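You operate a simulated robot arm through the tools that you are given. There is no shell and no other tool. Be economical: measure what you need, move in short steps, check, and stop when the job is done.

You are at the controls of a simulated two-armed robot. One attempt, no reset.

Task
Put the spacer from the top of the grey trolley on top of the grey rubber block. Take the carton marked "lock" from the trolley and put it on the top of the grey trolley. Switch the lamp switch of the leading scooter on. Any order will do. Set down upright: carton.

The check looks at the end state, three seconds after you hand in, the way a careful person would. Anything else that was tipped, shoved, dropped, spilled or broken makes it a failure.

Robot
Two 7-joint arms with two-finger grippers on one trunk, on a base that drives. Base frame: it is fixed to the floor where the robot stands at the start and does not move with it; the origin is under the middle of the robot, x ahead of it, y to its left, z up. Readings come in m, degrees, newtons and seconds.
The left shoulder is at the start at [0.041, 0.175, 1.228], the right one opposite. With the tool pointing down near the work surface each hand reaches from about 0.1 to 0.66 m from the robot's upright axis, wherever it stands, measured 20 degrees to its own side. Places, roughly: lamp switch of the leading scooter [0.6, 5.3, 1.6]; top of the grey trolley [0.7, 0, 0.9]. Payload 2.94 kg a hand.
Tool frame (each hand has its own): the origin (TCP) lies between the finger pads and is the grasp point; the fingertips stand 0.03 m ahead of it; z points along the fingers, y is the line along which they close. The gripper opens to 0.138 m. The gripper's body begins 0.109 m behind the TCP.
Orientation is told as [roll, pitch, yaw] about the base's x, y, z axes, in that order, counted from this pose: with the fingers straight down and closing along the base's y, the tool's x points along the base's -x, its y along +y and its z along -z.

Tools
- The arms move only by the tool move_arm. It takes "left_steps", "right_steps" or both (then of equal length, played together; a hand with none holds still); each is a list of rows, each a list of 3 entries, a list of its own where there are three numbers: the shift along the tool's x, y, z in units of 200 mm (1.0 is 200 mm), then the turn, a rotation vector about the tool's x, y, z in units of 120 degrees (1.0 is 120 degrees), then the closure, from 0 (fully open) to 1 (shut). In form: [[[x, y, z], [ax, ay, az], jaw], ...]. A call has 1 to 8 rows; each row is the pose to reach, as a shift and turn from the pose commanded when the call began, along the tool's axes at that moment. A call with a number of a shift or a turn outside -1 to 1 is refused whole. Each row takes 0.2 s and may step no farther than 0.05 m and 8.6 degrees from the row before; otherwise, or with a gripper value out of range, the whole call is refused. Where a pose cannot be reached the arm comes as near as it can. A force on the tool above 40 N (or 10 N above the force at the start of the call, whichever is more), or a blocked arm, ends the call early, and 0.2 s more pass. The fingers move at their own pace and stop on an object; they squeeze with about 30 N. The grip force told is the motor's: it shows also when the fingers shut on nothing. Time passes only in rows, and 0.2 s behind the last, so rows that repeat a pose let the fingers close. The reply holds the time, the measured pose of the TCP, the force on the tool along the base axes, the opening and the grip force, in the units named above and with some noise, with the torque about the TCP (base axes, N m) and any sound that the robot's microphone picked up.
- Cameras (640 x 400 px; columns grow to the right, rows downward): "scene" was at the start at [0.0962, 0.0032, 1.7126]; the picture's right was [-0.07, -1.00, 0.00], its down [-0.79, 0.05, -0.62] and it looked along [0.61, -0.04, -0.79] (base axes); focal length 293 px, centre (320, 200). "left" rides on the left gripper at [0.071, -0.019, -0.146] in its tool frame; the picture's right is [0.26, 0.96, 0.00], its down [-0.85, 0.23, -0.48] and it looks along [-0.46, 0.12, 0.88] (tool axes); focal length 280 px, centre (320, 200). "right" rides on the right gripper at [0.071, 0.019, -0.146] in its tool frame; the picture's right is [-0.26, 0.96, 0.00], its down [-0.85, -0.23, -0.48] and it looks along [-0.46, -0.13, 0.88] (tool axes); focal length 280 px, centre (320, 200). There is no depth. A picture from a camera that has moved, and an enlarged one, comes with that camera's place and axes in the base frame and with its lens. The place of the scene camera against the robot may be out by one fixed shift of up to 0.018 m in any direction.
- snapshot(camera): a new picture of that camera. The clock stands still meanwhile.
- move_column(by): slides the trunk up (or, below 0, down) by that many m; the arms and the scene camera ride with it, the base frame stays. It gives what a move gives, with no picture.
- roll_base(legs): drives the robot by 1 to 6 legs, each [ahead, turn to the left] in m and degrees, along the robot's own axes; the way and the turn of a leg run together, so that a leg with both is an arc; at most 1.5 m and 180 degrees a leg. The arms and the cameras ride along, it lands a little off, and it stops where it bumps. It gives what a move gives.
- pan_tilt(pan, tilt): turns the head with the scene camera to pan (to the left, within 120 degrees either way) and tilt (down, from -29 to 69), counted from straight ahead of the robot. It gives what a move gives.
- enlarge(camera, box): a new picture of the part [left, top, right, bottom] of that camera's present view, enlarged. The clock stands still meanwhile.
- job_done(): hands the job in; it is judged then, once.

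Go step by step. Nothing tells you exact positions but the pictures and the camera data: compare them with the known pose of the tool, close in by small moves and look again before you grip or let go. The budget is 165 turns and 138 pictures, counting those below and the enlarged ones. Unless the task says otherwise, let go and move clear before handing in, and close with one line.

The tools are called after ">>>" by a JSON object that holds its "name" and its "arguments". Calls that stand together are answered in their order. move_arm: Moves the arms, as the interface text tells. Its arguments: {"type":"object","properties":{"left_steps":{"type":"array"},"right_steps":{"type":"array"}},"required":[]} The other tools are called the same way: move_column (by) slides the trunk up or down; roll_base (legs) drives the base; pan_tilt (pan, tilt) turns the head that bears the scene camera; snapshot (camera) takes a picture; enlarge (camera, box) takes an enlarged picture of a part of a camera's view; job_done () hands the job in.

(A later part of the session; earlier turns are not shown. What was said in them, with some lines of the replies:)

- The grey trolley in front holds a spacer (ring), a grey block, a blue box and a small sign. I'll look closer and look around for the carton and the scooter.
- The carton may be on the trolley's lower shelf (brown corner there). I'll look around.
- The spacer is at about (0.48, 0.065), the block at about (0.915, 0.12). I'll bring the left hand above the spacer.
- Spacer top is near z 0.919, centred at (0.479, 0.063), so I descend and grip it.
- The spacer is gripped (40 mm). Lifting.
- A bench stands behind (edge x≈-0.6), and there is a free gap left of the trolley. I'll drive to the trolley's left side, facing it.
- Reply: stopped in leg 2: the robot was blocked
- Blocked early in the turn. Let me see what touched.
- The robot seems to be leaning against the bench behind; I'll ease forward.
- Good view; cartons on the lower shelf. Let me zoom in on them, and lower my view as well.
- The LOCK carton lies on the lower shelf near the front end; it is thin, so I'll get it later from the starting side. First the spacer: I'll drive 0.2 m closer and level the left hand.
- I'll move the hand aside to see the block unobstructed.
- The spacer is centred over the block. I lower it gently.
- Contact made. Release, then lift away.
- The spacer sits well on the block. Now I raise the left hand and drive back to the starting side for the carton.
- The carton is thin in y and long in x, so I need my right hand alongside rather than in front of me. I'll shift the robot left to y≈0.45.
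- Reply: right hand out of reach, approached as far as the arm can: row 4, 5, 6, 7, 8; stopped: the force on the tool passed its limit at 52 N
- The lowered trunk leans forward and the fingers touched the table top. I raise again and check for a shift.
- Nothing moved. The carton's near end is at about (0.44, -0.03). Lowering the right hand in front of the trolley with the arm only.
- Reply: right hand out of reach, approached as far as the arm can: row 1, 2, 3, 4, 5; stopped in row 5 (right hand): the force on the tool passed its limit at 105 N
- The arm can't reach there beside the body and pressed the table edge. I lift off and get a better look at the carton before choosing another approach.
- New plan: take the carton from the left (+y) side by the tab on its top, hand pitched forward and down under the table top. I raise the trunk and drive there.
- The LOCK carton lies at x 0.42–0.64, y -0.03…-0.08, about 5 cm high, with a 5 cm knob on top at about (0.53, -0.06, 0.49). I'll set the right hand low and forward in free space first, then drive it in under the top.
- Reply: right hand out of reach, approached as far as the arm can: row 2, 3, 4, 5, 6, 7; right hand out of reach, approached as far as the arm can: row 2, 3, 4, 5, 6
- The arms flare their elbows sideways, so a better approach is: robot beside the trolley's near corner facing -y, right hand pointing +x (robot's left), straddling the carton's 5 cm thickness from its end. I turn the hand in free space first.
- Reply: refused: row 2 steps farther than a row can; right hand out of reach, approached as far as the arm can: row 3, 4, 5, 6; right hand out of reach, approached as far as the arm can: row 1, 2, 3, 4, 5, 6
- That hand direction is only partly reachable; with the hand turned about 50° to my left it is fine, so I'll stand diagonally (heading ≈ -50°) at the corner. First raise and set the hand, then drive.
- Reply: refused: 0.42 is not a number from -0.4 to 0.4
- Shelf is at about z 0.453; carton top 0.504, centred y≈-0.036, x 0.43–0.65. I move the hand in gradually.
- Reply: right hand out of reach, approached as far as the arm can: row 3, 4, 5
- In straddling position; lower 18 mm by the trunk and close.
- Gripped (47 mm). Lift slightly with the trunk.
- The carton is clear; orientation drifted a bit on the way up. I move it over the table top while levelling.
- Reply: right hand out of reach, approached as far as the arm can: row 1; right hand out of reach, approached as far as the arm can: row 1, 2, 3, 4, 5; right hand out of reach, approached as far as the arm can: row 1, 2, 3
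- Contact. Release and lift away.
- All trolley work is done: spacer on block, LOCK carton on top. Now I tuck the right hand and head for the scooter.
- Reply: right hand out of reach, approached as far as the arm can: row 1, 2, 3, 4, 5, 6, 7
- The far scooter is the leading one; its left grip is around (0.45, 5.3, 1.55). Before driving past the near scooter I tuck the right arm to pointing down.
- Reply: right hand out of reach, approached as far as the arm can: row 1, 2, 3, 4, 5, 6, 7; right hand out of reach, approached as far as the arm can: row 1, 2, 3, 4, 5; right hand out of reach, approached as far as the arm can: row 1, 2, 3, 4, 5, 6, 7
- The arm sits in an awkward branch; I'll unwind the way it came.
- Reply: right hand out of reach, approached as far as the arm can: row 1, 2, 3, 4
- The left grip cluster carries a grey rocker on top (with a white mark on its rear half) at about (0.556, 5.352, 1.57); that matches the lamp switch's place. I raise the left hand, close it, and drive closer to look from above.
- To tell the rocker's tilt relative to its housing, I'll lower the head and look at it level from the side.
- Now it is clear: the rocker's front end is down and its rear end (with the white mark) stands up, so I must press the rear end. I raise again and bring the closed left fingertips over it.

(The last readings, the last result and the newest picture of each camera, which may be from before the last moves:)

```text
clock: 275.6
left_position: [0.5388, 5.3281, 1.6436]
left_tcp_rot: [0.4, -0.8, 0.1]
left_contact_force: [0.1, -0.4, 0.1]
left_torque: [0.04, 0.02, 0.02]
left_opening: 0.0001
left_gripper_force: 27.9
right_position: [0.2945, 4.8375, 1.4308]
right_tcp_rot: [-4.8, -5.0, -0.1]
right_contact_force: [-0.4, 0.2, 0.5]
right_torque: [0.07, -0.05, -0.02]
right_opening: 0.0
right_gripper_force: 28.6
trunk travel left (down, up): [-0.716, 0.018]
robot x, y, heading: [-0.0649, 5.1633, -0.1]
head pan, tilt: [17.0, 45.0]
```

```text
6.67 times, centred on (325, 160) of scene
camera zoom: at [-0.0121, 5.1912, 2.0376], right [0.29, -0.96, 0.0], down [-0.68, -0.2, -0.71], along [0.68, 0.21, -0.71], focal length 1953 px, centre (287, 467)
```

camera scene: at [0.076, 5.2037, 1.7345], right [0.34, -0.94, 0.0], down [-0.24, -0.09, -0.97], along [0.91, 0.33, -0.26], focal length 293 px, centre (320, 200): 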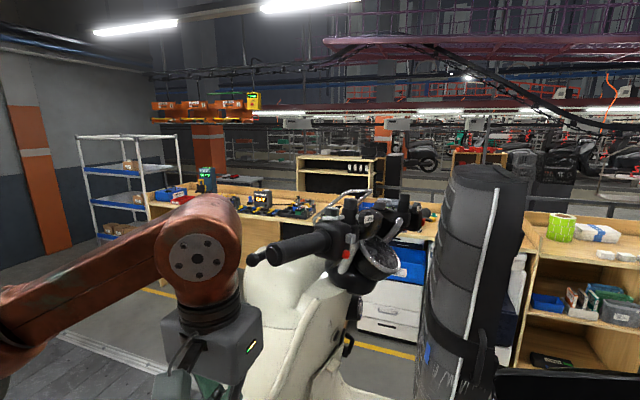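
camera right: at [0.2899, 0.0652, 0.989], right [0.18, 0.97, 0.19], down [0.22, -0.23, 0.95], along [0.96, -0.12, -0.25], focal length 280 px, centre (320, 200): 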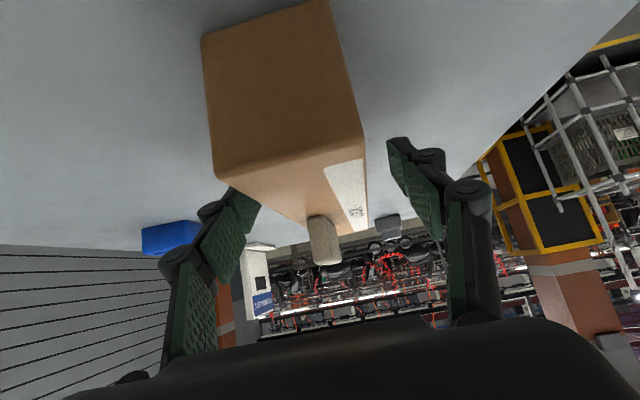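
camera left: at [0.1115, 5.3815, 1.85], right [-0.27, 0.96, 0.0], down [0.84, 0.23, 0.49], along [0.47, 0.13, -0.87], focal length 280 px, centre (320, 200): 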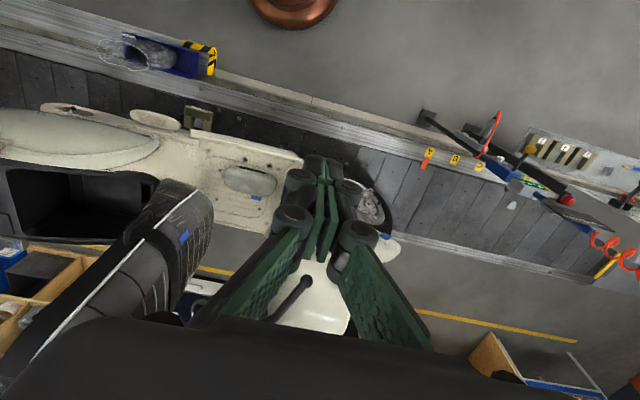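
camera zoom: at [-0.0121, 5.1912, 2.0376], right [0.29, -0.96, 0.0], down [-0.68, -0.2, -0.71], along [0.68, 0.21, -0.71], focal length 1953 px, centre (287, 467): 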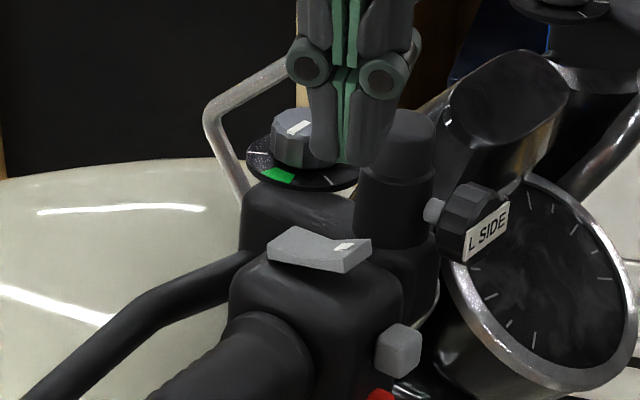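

>>> {"name": "move_arm", "arguments": {"left_steps": [[[0, -0.01, 0.08], [0, 0, 0], 1], [[0, -0.01, 0.15], [0, 0, 0], 1], [[0, -0.01, 0.15], [0, 0, 0], 1]]}}

>>> {"name": "enlarge", "arguments": {"camera": "scene", "box": [300, 145, 350, 185]}}

```text
clock: 276.4
left_position: [0.5405, 5.329, 1.6142]
left_tcp_rot: [0.3, -0.9, 0.1]
left_contact_force: [-0.2, -0.1, 0.4]
left_torque: [-0.01, -0.03, 0.01]
left_opening: 0.0001
left_gripper_force: 28.4
right_position: [0.2924, 4.8403, 1.4311]
right_tcp_rot: [-4.9, -5.2, -0.1]
right_contact_force: [-0.7, -0.6, 0.6]
right_torque: [0.01, -0.05, 0.05]
right_opening: 0.0001
right_gripper_force: 28.6
trunk travel left (down, up): [-0.716, 0.018]
robot x, y, heading: [-0.0671, 5.1665, 0.1]
head pan, tilt: [17.0, 45.0]
```

```text
10.00 times, centred on (325, 165) of scene
camera zoom: at [-0.014, 5.1952, 2.0376], right [0.29, -0.96, 0.0], down [-0.68, -0.21, -0.71], along [0.68, 0.21, -0.71], focal length 2930 px, centre (270, 550)
```

zoom: 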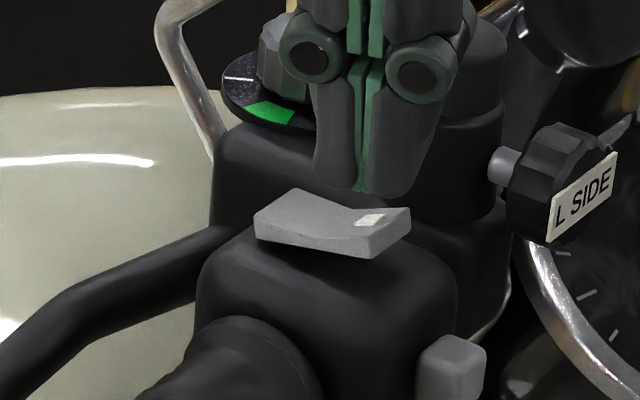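

>>> {"name": "move_arm", "arguments": {"left_steps": [[[0.035, -0.025, 0], [0, 0, 0], 1], [[0.035, -0.025, 0.03], [0, 0, 0], 1], [[0.035, -0.025, 0.05], [0, 0, 0], 1], [[0.035, -0.025, 0.06], [0, 0, 0], 1], [[0.035, -0.025, 0.07], [0, 0, 0], 1]]}}

>>> {"name": "enlarge", "arguments": {"camera": "scene", "box": [300, 145, 350, 185]}}

```text
clock: 277.6
left_position: [0.5328, 5.3238, 1.6013]
left_tcp_rot: [0.2, -0.8, 0.1]
left_contact_force: [0.2, -0.4, -0.2]
left_torque: [-0.02, 0.0, 0.0]
left_opening: 0.0002
left_gripper_force: 27.9
right_position: [0.294, 4.8402, 1.4325]
right_tcp_rot: [-4.8, -5.1, 0.0]
right_contact_force: [-0.2, -0.3, -0.3]
right_torque: [-0.01, 0.03, 0.01]
right_opening: 0.0
right_gripper_force: 28.2
trunk travel left (down, up): [-0.716, 0.018]
robot x, y, heading: [-0.0673, 5.1631, 0.0]
head pan, tilt: [17.0, 45.0]
```

```text
10.00 times, centred on (325, 165) of scene
camera zoom: at [-0.0127, 5.1954, 2.0375], right [0.29, -0.96, 0.0], down [-0.68, -0.21, -0.71], along [0.68, 0.21, -0.71], focal length 2930 px, centre (270, 550)
```

zoom: 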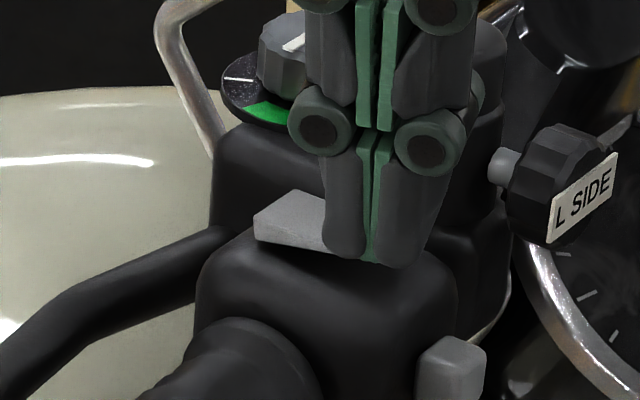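

>>> {"name": "move_arm", "arguments": {"left_steps": [[[0, 0, 0.01], [0, 0, 0], 1], [[0, 0, 0.02], [0, 0, 0], 1], [[0, 0, 0.03], [0, 0, 0], 1], [[0, 0, 0.04], [0, 0, 0], 1]]}}

```text
clock: 278.6
left_position: [0.5331, 5.3239, 1.592]
left_tcp_rot: [0.2, -0.8, 0.1]
left_contact_force: [-1.1, 0.5, 0.1]
left_torque: [-0.02, 0.0, -0.01]
left_opening: 0.0
left_gripper_force: 28.2
right_position: [0.2943, 4.8411, 1.4304]
right_tcp_rot: [-4.9, -5.2, 0.0]
right_contact_force: [0.6, 0.5, 0.0]
right_torque: [0.0, 0.0, -0.01]
right_opening: 0.0001
right_gripper_force: 28.6
trunk travel left (down, up): [-0.716, 0.018]
robot x, y, heading: [-0.0651, 5.1637, -0.1]
head pan, tilt: [17.0, 45.0]
```

>>> {"name": "enlarge", "arguments": {"camera": "scene", "box": [300, 150, 350, 190]}}

>>> {"name": "enlarge", "arguments": {"camera": "left", "box": [240, 120, 400, 230]}}

```text
10.00 times, centred on (325, 170) of scene
camera zoom: at [-0.0127, 5.1952, 2.0375], right [0.29, -0.96, 0.0], down [-0.68, -0.21, -0.71], along [0.68, 0.21, -0.71], focal length 2930 px, centre (270, 500)
```

zoom: 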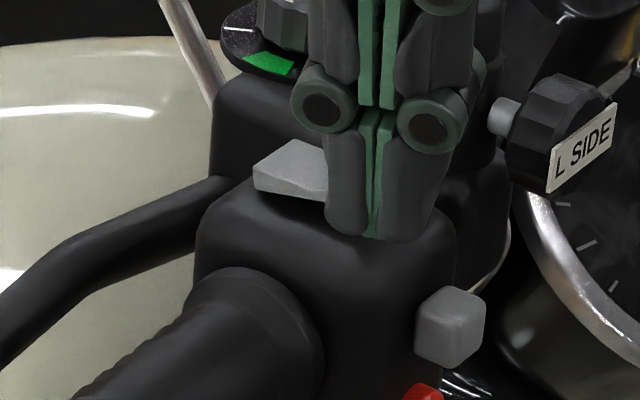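

```text
3.64 times, centred on (320, 175) of left
camera zoom: at [0.4611, 5.3044, 1.7364], right [-0.26, 0.96, 0.0], down [0.84, 0.23, 0.49], along [0.47, 0.13, -0.87], focal length 1020 px, centre (320, 291)
```

zoom: 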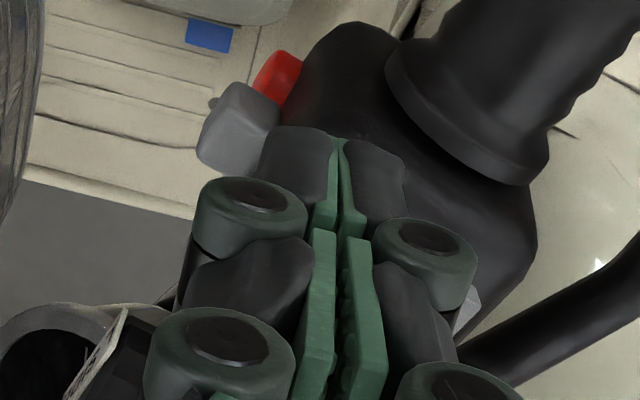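

The left camera shows the tip is about 15 mm short of the rocker. I lift, shift forward and press again.

>>> {"name": "move_arm", "arguments": {"left_steps": [[[0, 0, -0.12], [0, 0, 0], 1], [[-0.075, 0.025, -0.12], [0, 0, 0], 1], [[-0.075, 0.025, -0.08], [0, 0, 0], 1], [[-0.075, 0.025, -0.05], [0, 0, 0], 1], [[-0.075, 0.025, -0.03], [0, 0, 0], 1], [[-0.075, 0.025, -0.03], [0, 0, 0], 1]]}}

>>> {"name": "enlarge", "arguments": {"camera": "left", "box": [240, 120, 400, 230]}}

>>> {"name": "enlarge", "arguments": {"camera": "scene", "box": [300, 145, 350, 185]}}

```text
clock: 280.0
left_position: [0.5487, 5.3293, 1.5988]
left_tcp_rot: [0.2, -0.7, 0.1]
left_contact_force: [-0.5, 0.9, 0.2]
left_torque: [-0.01, 0.02, -0.01]
left_opening: 0.0
left_gripper_force: 27.9
right_position: [0.2942, 4.8402, 1.4327]
right_tcp_rot: [-4.9, -5.1, -0.1]
right_contact_force: [0.4, -0.2, 0.4]
right_torque: [-0.01, 0.05, 0.01]
right_opening: 0.0001
right_gripper_force: 28.2
trunk travel left (down, up): [-0.716, 0.018]
robot x, y, heading: [-0.0676, 5.1648, -0.1]
head pan, tilt: [17.0, 45.0]
```

```text
3.64 times, centred on (320, 175) of left
camera zoom: at [0.4764, 5.3105, 1.7426], right [-0.26, 0.96, 0.0], down [0.84, 0.23, 0.49], along [0.47, 0.13, -0.87], focal length 1020 px, centre (320, 291)
```

zoom: 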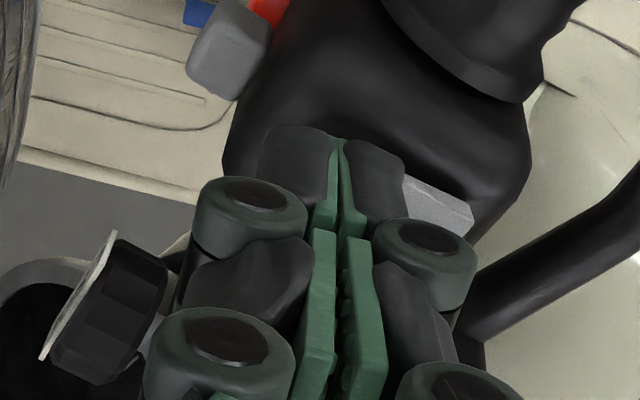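

```text
10.00 times, centred on (325, 165) of scene
camera zoom: at [-0.0129, 5.1957, 2.0375], right [0.29, -0.96, 0.0], down [-0.68, -0.21, -0.71], along [0.68, 0.21, -0.71], focal length 2930 px, centre (270, 550)
```

zoom: 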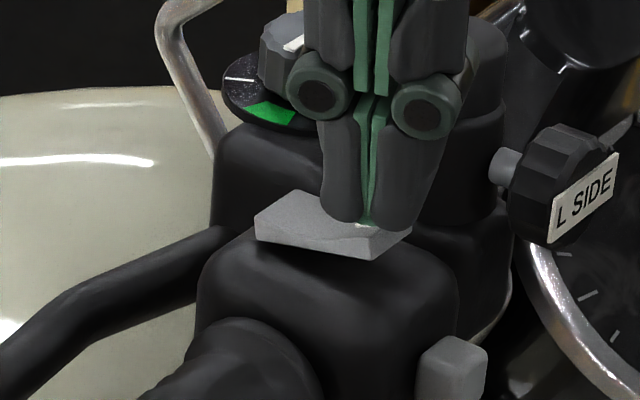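

The tip is now right over the white mark. Pressing down in small steps.

>>> {"name": "move_arm", "arguments": {"left_steps": [[[0, -0.01, 0.01], [0, 0, 0], 1], [[0, -0.01, 0.02], [0, 0, 0], 1], [[0, -0.01, 0.03], [0, 0, 0], 1], [[0, -0.01, 0.04], [0, 0, 0], 1], [[0, -0.01, 0.05], [0, 0, 0], 1]]}}

>>> {"name": "enlarge", "arguments": {"camera": "scene", "box": [300, 145, 350, 185]}}

```text
clock: 281.2
left_position: [0.5478, 5.3281, 1.5864]
left_tcp_rot: [0.2, -0.9, 0.1]
left_contact_force: [-0.2, 0.4, 0.4]
left_torque: [0.02, 0.01, -0.01]
left_opening: 0.0
left_gripper_force: 28.2
right_position: [0.294, 4.8394, 1.4309]
right_tcp_rot: [-4.9, -5.1, -0.1]
right_contact_force: [0.0, 0.5, -0.6]
right_torque: [-0.02, -0.04, -0.04]
right_opening: 0.0003
right_gripper_force: 28.4
trunk travel left (down, up): [-0.716, 0.018]
robot x, y, heading: [-0.0652, 5.1631, 0.0]
head pan, tilt: [17.0, 45.0]
```

```text
10.00 times, centred on (325, 165) of scene
camera zoom: at [-0.0128, 5.1954, 2.0375], right [0.29, -0.96, 0.0], down [-0.68, -0.21, -0.71], along [0.68, 0.21, -0.71], focal length 2930 px, centre (270, 550)
```

zoom: 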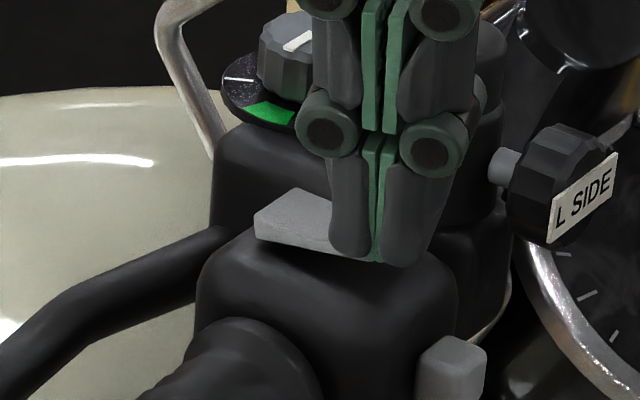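

The hand camera puts the rocker lower (z≈1.543) and 14 mm further in. I lift, shift and look again.

>>> {"name": "move_arm", "arguments": {"left_steps": [[[0, 0, -0.08], [0, 0, 0], 1], [[-0.065, 0.03, -0.08], [0, 0, 0], 1], [[-0.065, 0.03, -0.02], [0, 0, 0], 1], [[-0.065, 0.03, 0.015], [0, 0, 0], 1], [[-0.065, 0.03, 0.015], [0, 0, 0], 1]]}}

>>> {"name": "enlarge", "arguments": {"camera": "scene", "box": [300, 145, 350, 185]}}

>>> {"name": "enlarge", "arguments": {"camera": "left", "box": [240, 100, 400, 210]}}

```text
clock: 282.4
left_position: [0.5616, 5.3334, 1.585]
left_tcp_rot: [0.2, -0.8, 0.2]
left_contact_force: [-0.6, -0.9, 1.5]
left_torque: [0.02, 0.05, 0.02]
left_opening: 0.0
left_gripper_force: 28.2
right_position: [0.2922, 4.84, 1.4318]
right_tcp_rot: [-4.9, -5.0, -0.1]
right_contact_force: [-0.1, -0.7, -0.1]
right_torque: [0.01, 0.01, -0.01]
right_opening: 0.0001
right_gripper_force: 28.1
trunk travel left (down, up): [-0.716, 0.018]
robot x, y, heading: [-0.069, 5.1608, 0.2]
head pan, tilt: [17.0, 45.0]
```

```text
10.00 times, centred on (325, 165) of scene
camera zoom: at [-0.0127, 5.1951, 2.0375], right [0.29, -0.96, 0.0], down [-0.68, -0.21, -0.71], along [0.68, 0.21, -0.71], focal length 2930 px, centre (270, 550)
```

zoom: 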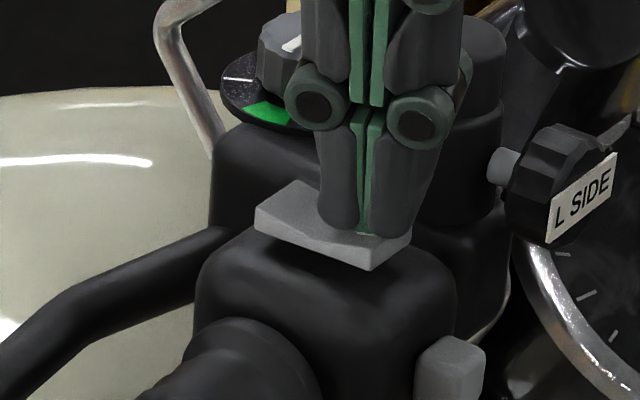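

```text
3.64 times, centred on (320, 155) of left
camera zoom: at [0.4891, 5.3143, 1.7297], right [-0.26, 0.96, 0.0], down [0.84, 0.23, 0.49], along [0.47, 0.13, -0.87], focal length 1020 px, centre (320, 364)
```

zoom: 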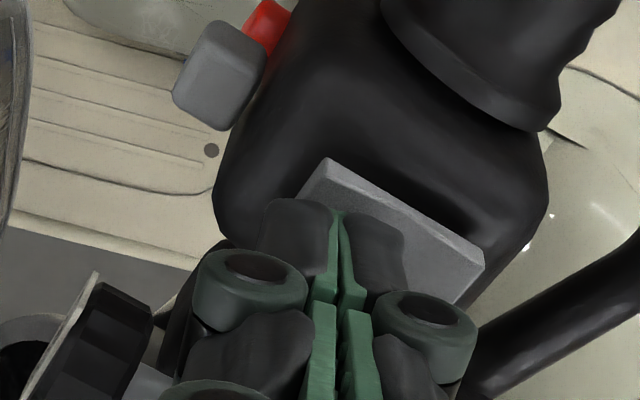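

The rocker's rear end has already gone down. I press a touch more to seat it, then lift and check.

>>> {"name": "move_arm", "arguments": {"left_steps": [[[0, 0, 0.01], [0, 0, 0], 1], [[0, 0, 0.02], [0, 0, 0], 1], [[0, 0, 0.03], [0, 0, 0], 1]]}}

```text
clock: 283.2
left_position: [0.5608, 5.3335, 1.5809]
left_tcp_rot: [0.0, -1.1, 0.2]
left_contact_force: [4.4, 2.0, 13.6]
left_torque: [0.12, 0.03, -0.07]
left_opening: 0.0
left_gripper_force: 28.1
right_position: [0.2929, 4.8402, 1.4319]
right_tcp_rot: [-4.9, -5.0, 0.0]
right_contact_force: [0.2, -1.0, 0.2]
right_torque: [0.01, 0.0, 0.01]
right_opening: 0.0
right_gripper_force: 27.9
trunk travel left (down, up): [-0.716, 0.018]
robot x, y, heading: [-0.0707, 5.1636, -0.2]
head pan, tilt: [17.0, 45.0]
```

>>> {"name": "move_arm", "arguments": {"left_steps": [[[0, 0, -0.15], [0, 0, 0], 1], [[0, 0, -0.35], [0, 0, 0], 1], [[0, 0, -0.55], [0, 0, 0], 1], [[0.15, 0, -0.65], [0, 0, 0], 1], [[0.35, 0, -0.65], [0, 0, 0], 1], [[0.55, 0.1, -0.65], [0, 0, 0], 1], [[0.75, 0.2, -0.65], [0, 0, 0], 1]]}}

>>> {"name": "enlarge", "arguments": {"camera": "scene", "box": [300, 145, 350, 185]}}

>>> {"name": "snapshot", "arguments": {"camera": "scene"}}

```text
clock: 284.8
left_position: [0.4047, 5.3741, 1.7093]
left_tcp_rot: [0.1, -1.0, 0.1]
left_contact_force: [-0.1, 0.1, 0.3]
left_torque: [-0.06, -0.03, -0.02]
left_opening: 0.0
left_gripper_force: 28.1
right_position: [0.2905, 4.8425, 1.4325]
right_tcp_rot: [-5.0, -5.2, -0.1]
right_contact_force: [-1.2, 0.4, 1.4]
right_torque: [-0.05, -0.06, 0.02]
right_opening: 0.0001
right_gripper_force: 28.4
trunk travel left (down, up): [-0.716, 0.018]
robot x, y, heading: [-0.0671, 5.1624, 0.1]
head pan, tilt: [17.0, 45.0]
```

```text
10.00 times, centred on (325, 165) of scene
camera zoom: at [-0.0164, 5.1981, 2.0376], right [0.29, -0.96, 0.0], down [-0.68, -0.21, -0.71], along [0.68, 0.21, -0.71], focal length 2930 px, centre (270, 550)
```

zoom: 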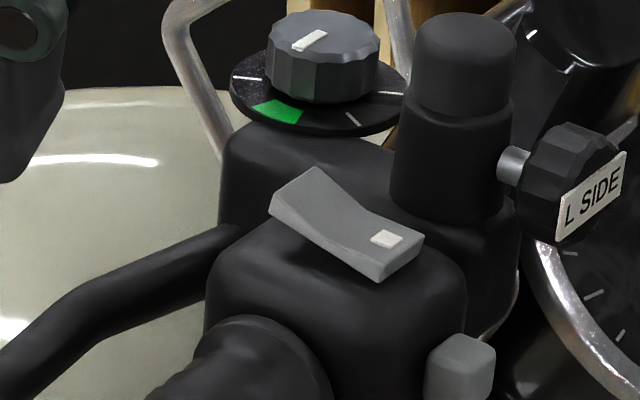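

```text
15 pictures are left
camera scene: at [-0.0164, 5.1981, 2.0376], right [0.29, -0.96, 0.0], down [-0.68, -0.21, -0.71], along [0.68, 0.21, -0.71], focal length 293 px, centre (320, 200)
```

scene: 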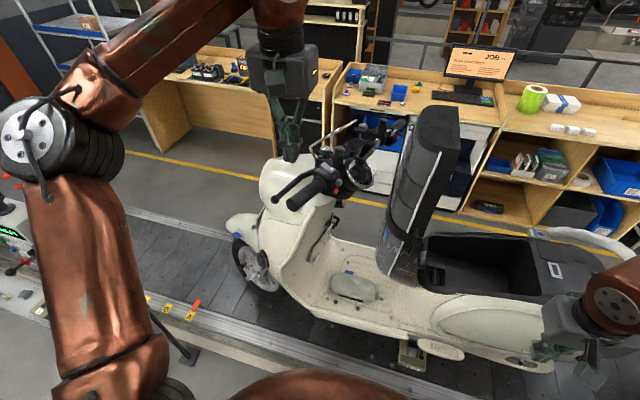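

The rocker is over, with the marked end down. I'll back away clear of the scooter and check whether a lamp is lit.

>>> {"name": "roll_base", "arguments": {"legs": [[-0.33, 0], [0, 45], [0, 40], [0.5, 0]]}}

>>> {"name": "pan_tilt", "arguments": {"pan": -110, "tilt": 25}}

>>> {"name": "snapshot", "arguments": {"camera": "scene"}}

```text
clock: 293.4
left_position: [-0.5229, 6.1468, 1.7093]
left_tcp_rot: [0.2, -1.0, 85.2]
left_contact_force: [-0.8, 0.0, -0.7]
left_torque: [-0.01, 0.01, -0.02]
left_opening: 0.0
left_gripper_force: 28.3
right_position: [-0.0033, 5.9864, 1.4314]
right_tcp_rot: [-4.9, -5.1, 85.0]
right_contact_force: [0.7, -0.6, -0.6]
right_torque: [-0.01, 0.0, 0.0]
right_opening: 0.0
right_gripper_force: 29.0
trunk travel left (down, up): [-0.716, 0.018]
robot x, y, heading: [-0.3553, 5.6567, 85.1]
head pan, tilt: [17.0, 45.0]
```

```text
clock: 295.5
left_position: [-0.5236, 6.1465, 1.7091]
left_tcp_rot: [0.2, -0.9, 85.1]
left_contact_force: [0.1, -0.6, -0.2]
left_torque: [0.03, -0.01, 0.0]
left_opening: 0.0001
left_gripper_force: 28.2
right_position: [-0.0031, 5.9864, 1.4323]
right_tcp_rot: [-4.9, -5.2, 84.9]
right_contact_force: [0.3, 0.0, 0.1]
right_torque: [0.0, 0.0, -0.02]
right_opening: 0.0
right_gripper_force: 28.7
trunk travel left (down, up): [-0.716, 0.018]
robot x, y, heading: [-0.3548, 5.6564, 85.2]
head pan, tilt: [-110.0, 25.0]
```

```text
14 pictures are left
camera scene: at [-0.2779, 5.6057, 2.0681], right [-0.42, -0.91, 0.0], down [-0.38, 0.18, -0.91], along [0.82, -0.38, -0.42], focal length 293 px, centre (320, 200)
```

scene: 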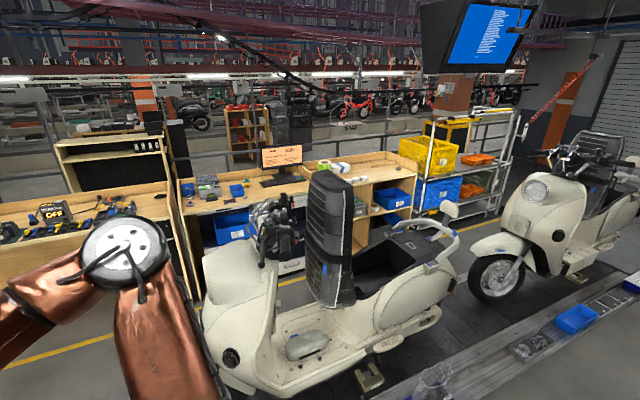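

>>> {"name": "pan_tilt", "arguments": {"pan": 0, "tilt": 25}}

>>> {"name": "snapshot", "arguments": {"camera": "scene"}}

```text
clock: 297.4
left_position: [-0.5226, 6.146, 1.7093]
left_tcp_rot: [0.3, -0.9, 85.2]
left_contact_force: [-0.7, 0.6, 1.2]
left_torque: [-0.02, 0.0, -0.02]
left_opening: 0.0
left_gripper_force: 28.2
right_position: [-0.0034, 5.9878, 1.4311]
right_tcp_rot: [-4.9, -5.1, 85.0]
right_contact_force: [0.6, -0.1, 0.0]
right_torque: [0.01, -0.04, -0.03]
right_opening: 0.0
right_gripper_force: 28.2
trunk travel left (down, up): [-0.716, 0.018]
robot x, y, heading: [-0.3532, 5.6562, 85.1]
head pan, tilt: [0.0, 25.0]
```

```text
13 pictures are left
camera scene: at [-0.3535, 5.7363, 2.0681], right [1.0, -0.09, 0.0], down [-0.04, -0.42, -0.91], along [0.08, 0.9, -0.42], focal length 293 px, centre (320, 200)
```

scene: 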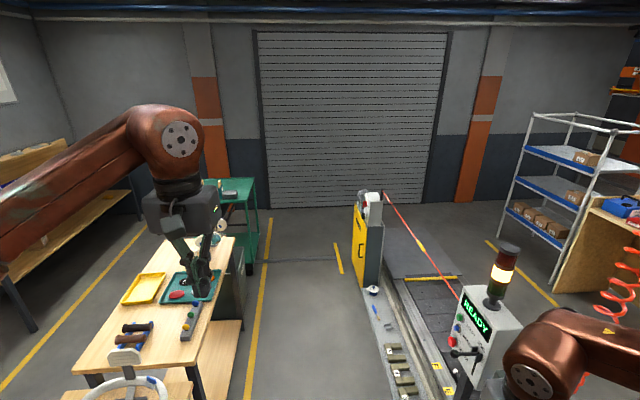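

>>> {"name": "pan_tilt", "arguments": {"pan": -110, "tilt": 25}}

>>> {"name": "enlarge", "arguments": {"camera": "scene", "box": [190, 180, 340, 390]}}

>>> {"name": "enlarge", "arguments": {"camera": "scene", "box": [480, 120, 640, 300]}}

```text
clock: 299.3
left_position: [-0.5213, 6.147, 1.7081]
left_tcp_rot: [0.2, -1.0, 85.2]
left_contact_force: [-0.2, 0.4, -0.4]
left_torque: [-0.01, 0.0, 0.05]
left_opening: 0.0001
left_gripper_force: 28.5
right_position: [-0.004, 5.9871, 1.4303]
right_tcp_rot: [-4.9, -5.2, 85.0]
right_contact_force: [0.5, 0.4, -0.1]
right_torque: [-0.02, 0.02, -0.02]
right_opening: 0.0
right_gripper_force: 28.2
trunk travel left (down, up): [-0.716, 0.018]
robot x, y, heading: [-0.3562, 5.6567, 85.4]
head pan, tilt: [-110.0, 25.0]
```

```text
1.90 times, centred on (265, 285) of scene
camera zoom: at [-0.2778, 5.6058, 2.0681], right [-0.42, -0.91, 0.0], down [-0.38, 0.18, -0.91], along [0.82, -0.38, -0.42], focal length 558 px, centre (425, 38)
```

zoom: 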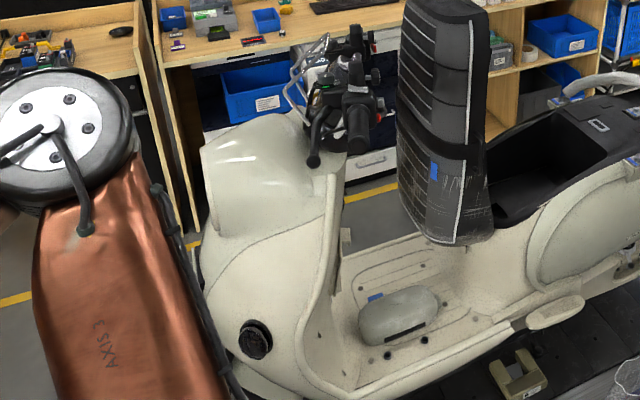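

```text
2.22 times, centred on (560, 210) of scene
camera zoom: at [-0.2778, 5.6058, 2.0681], right [-0.42, -0.91, 0.0], down [-0.38, 0.18, -0.91], along [0.82, -0.38, -0.42], focal length 651 px, centre (-213, 178)
```

zoom: 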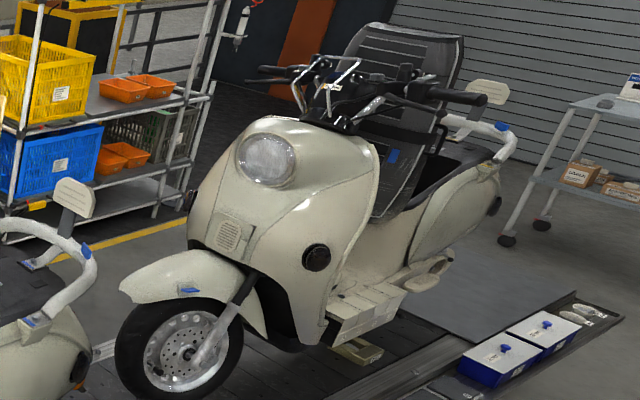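

>>> {"name": "roll_base", "arguments": {"legs": [[0.14, 0]]}}

>>> {"name": "pan_tilt", "arguments": {"pan": -118, "tilt": 25}}

>>> {"name": "enlarge", "arguments": {"camera": "scene", "box": [150, 160, 330, 340]}}

```text
clock: 300.6
left_position: [-0.5119, 6.2806, 1.711]
left_tcp_rot: [0.2, -1.1, 85.2]
left_contact_force: [-0.8, 0.0, 0.6]
left_torque: [0.16, 0.0, 0.01]
left_opening: 0.0002
left_gripper_force: 28.0
right_position: [0.0085, 6.1232, 1.4331]
right_tcp_rot: [-4.9, -5.3, 85.0]
right_contact_force: [-1.6, -0.9, 0.7]
right_torque: [0.09, 0.04, 0.0]
right_opening: 0.0
right_gripper_force: 28.2
trunk travel left (down, up): [-0.716, 0.018]
robot x, y, heading: [-0.3472, 5.7962, 84.9]
head pan, tilt: [-110.0, 25.0]
```

```text
clock: 301.3
left_position: [-0.5102, 6.2872, 1.7084]
left_tcp_rot: [0.3, -0.8, 85.2]
left_contact_force: [0.2, 0.0, 0.3]
left_torque: [-0.01, 0.03, 0.03]
left_opening: 0.0
left_gripper_force: 27.7
right_position: [0.0088, 6.128, 1.4311]
right_tcp_rot: [-4.9, -4.9, 85.0]
right_contact_force: [0.6, -0.8, -0.5]
right_torque: [-0.02, -0.02, -0.01]
right_opening: 0.0
right_gripper_force: 28.7
trunk travel left (down, up): [-0.716, 0.018]
robot x, y, heading: [-0.3451, 5.7954, 84.9]
head pan, tilt: [-118.0, 25.0]
```

```text
2.22 times, centred on (240, 250) of scene
camera zoom: at [-0.272, 5.7356, 2.0681], right [-0.54, -0.84, 0.0], down [-0.36, 0.23, -0.91], along [0.76, -0.49, -0.42], focal length 651 px, centre (498, 89)
```

zoom: 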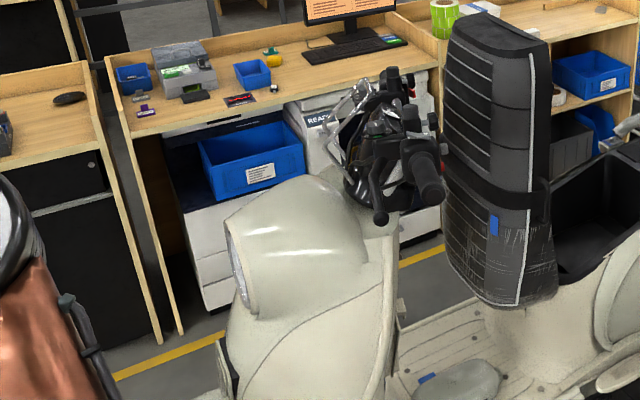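

>>> {"name": "enlarge", "arguments": {"camera": "scene", "box": [186, 262, 222, 298]}}

```text
11.11 times, centred on (204, 280) of scene
camera zoom: at [-0.272, 5.7356, 2.0681], right [-0.54, -0.84, 0.0], down [-0.36, 0.23, -0.91], along [0.76, -0.49, -0.42], focal length 3256 px, centre (1609, -689)
```

zoom: 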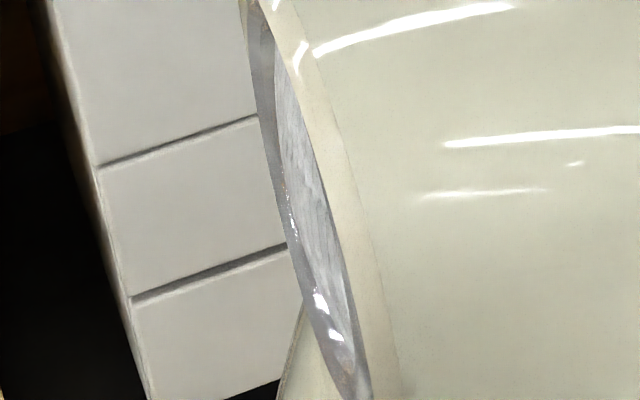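

>>> {"name": "enlarge", "arguments": {"camera": "scene", "box": [490, 110, 590, 180]}}

>>> {"name": "enlarge", "arguments": {"camera": "scene", "box": [240, 185, 290, 225]}}

```text
5.71 times, centred on (540, 145) of scene
camera zoom: at [-0.272, 5.7356, 2.0681], right [-0.54, -0.84, 0.0], down [-0.36, 0.23, -0.91], along [0.76, -0.49, -0.42], focal length 1674 px, centre (-937, 514)
```

zoom: 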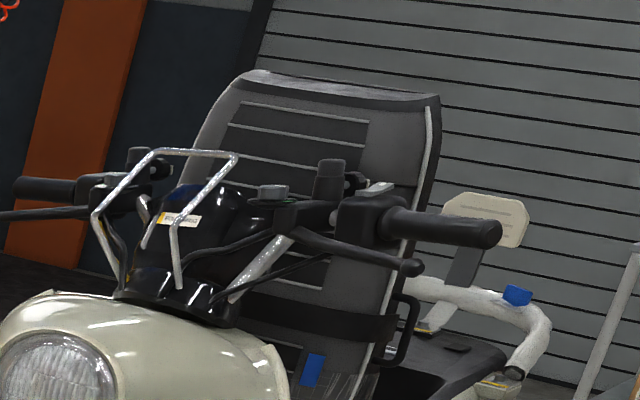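

```text
10.00 times, centred on (265, 205) of scene
camera zoom: at [-0.272, 5.7356, 2.0681], right [-0.54, -0.84, 0.0], down [-0.36, 0.23, -0.91], along [0.76, -0.49, -0.42], focal length 2930 px, centre (870, 150)
```

zoom: 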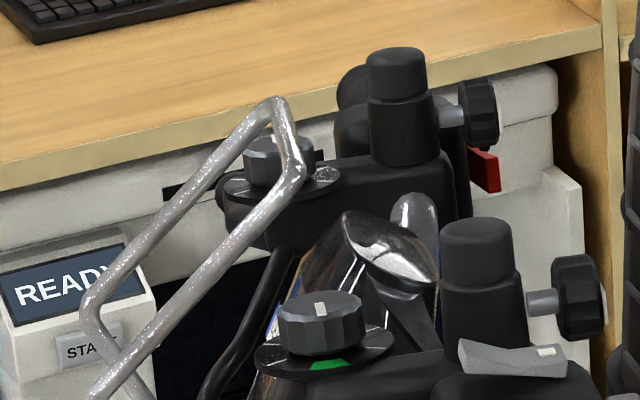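

The rocker is on its marked side, the carton and spacer are placed, and both hands are empty and clear, so I hand in.

>>> {"name": "job_done", "arguments": {}}

```text
The job is handed in.
```

I've handed the job in. The spacer is on the grey rubber block, and the "lock" carton stands upright on top of the grey trolley. The leading scooter's lamp switch is pressed to its marked side, but I couldn't see the headlamp light up. I took the grey rocker on the left grip to be the lamp switch because of where it sits and its white mark; there is also a rotary knob beside it. The right hand pressed on the trolley top twice (52 N and 105 N), and the base bumped the bench behind once. Nothing on the trolley looked moved after those presses; I didn't inspect the bench closely.
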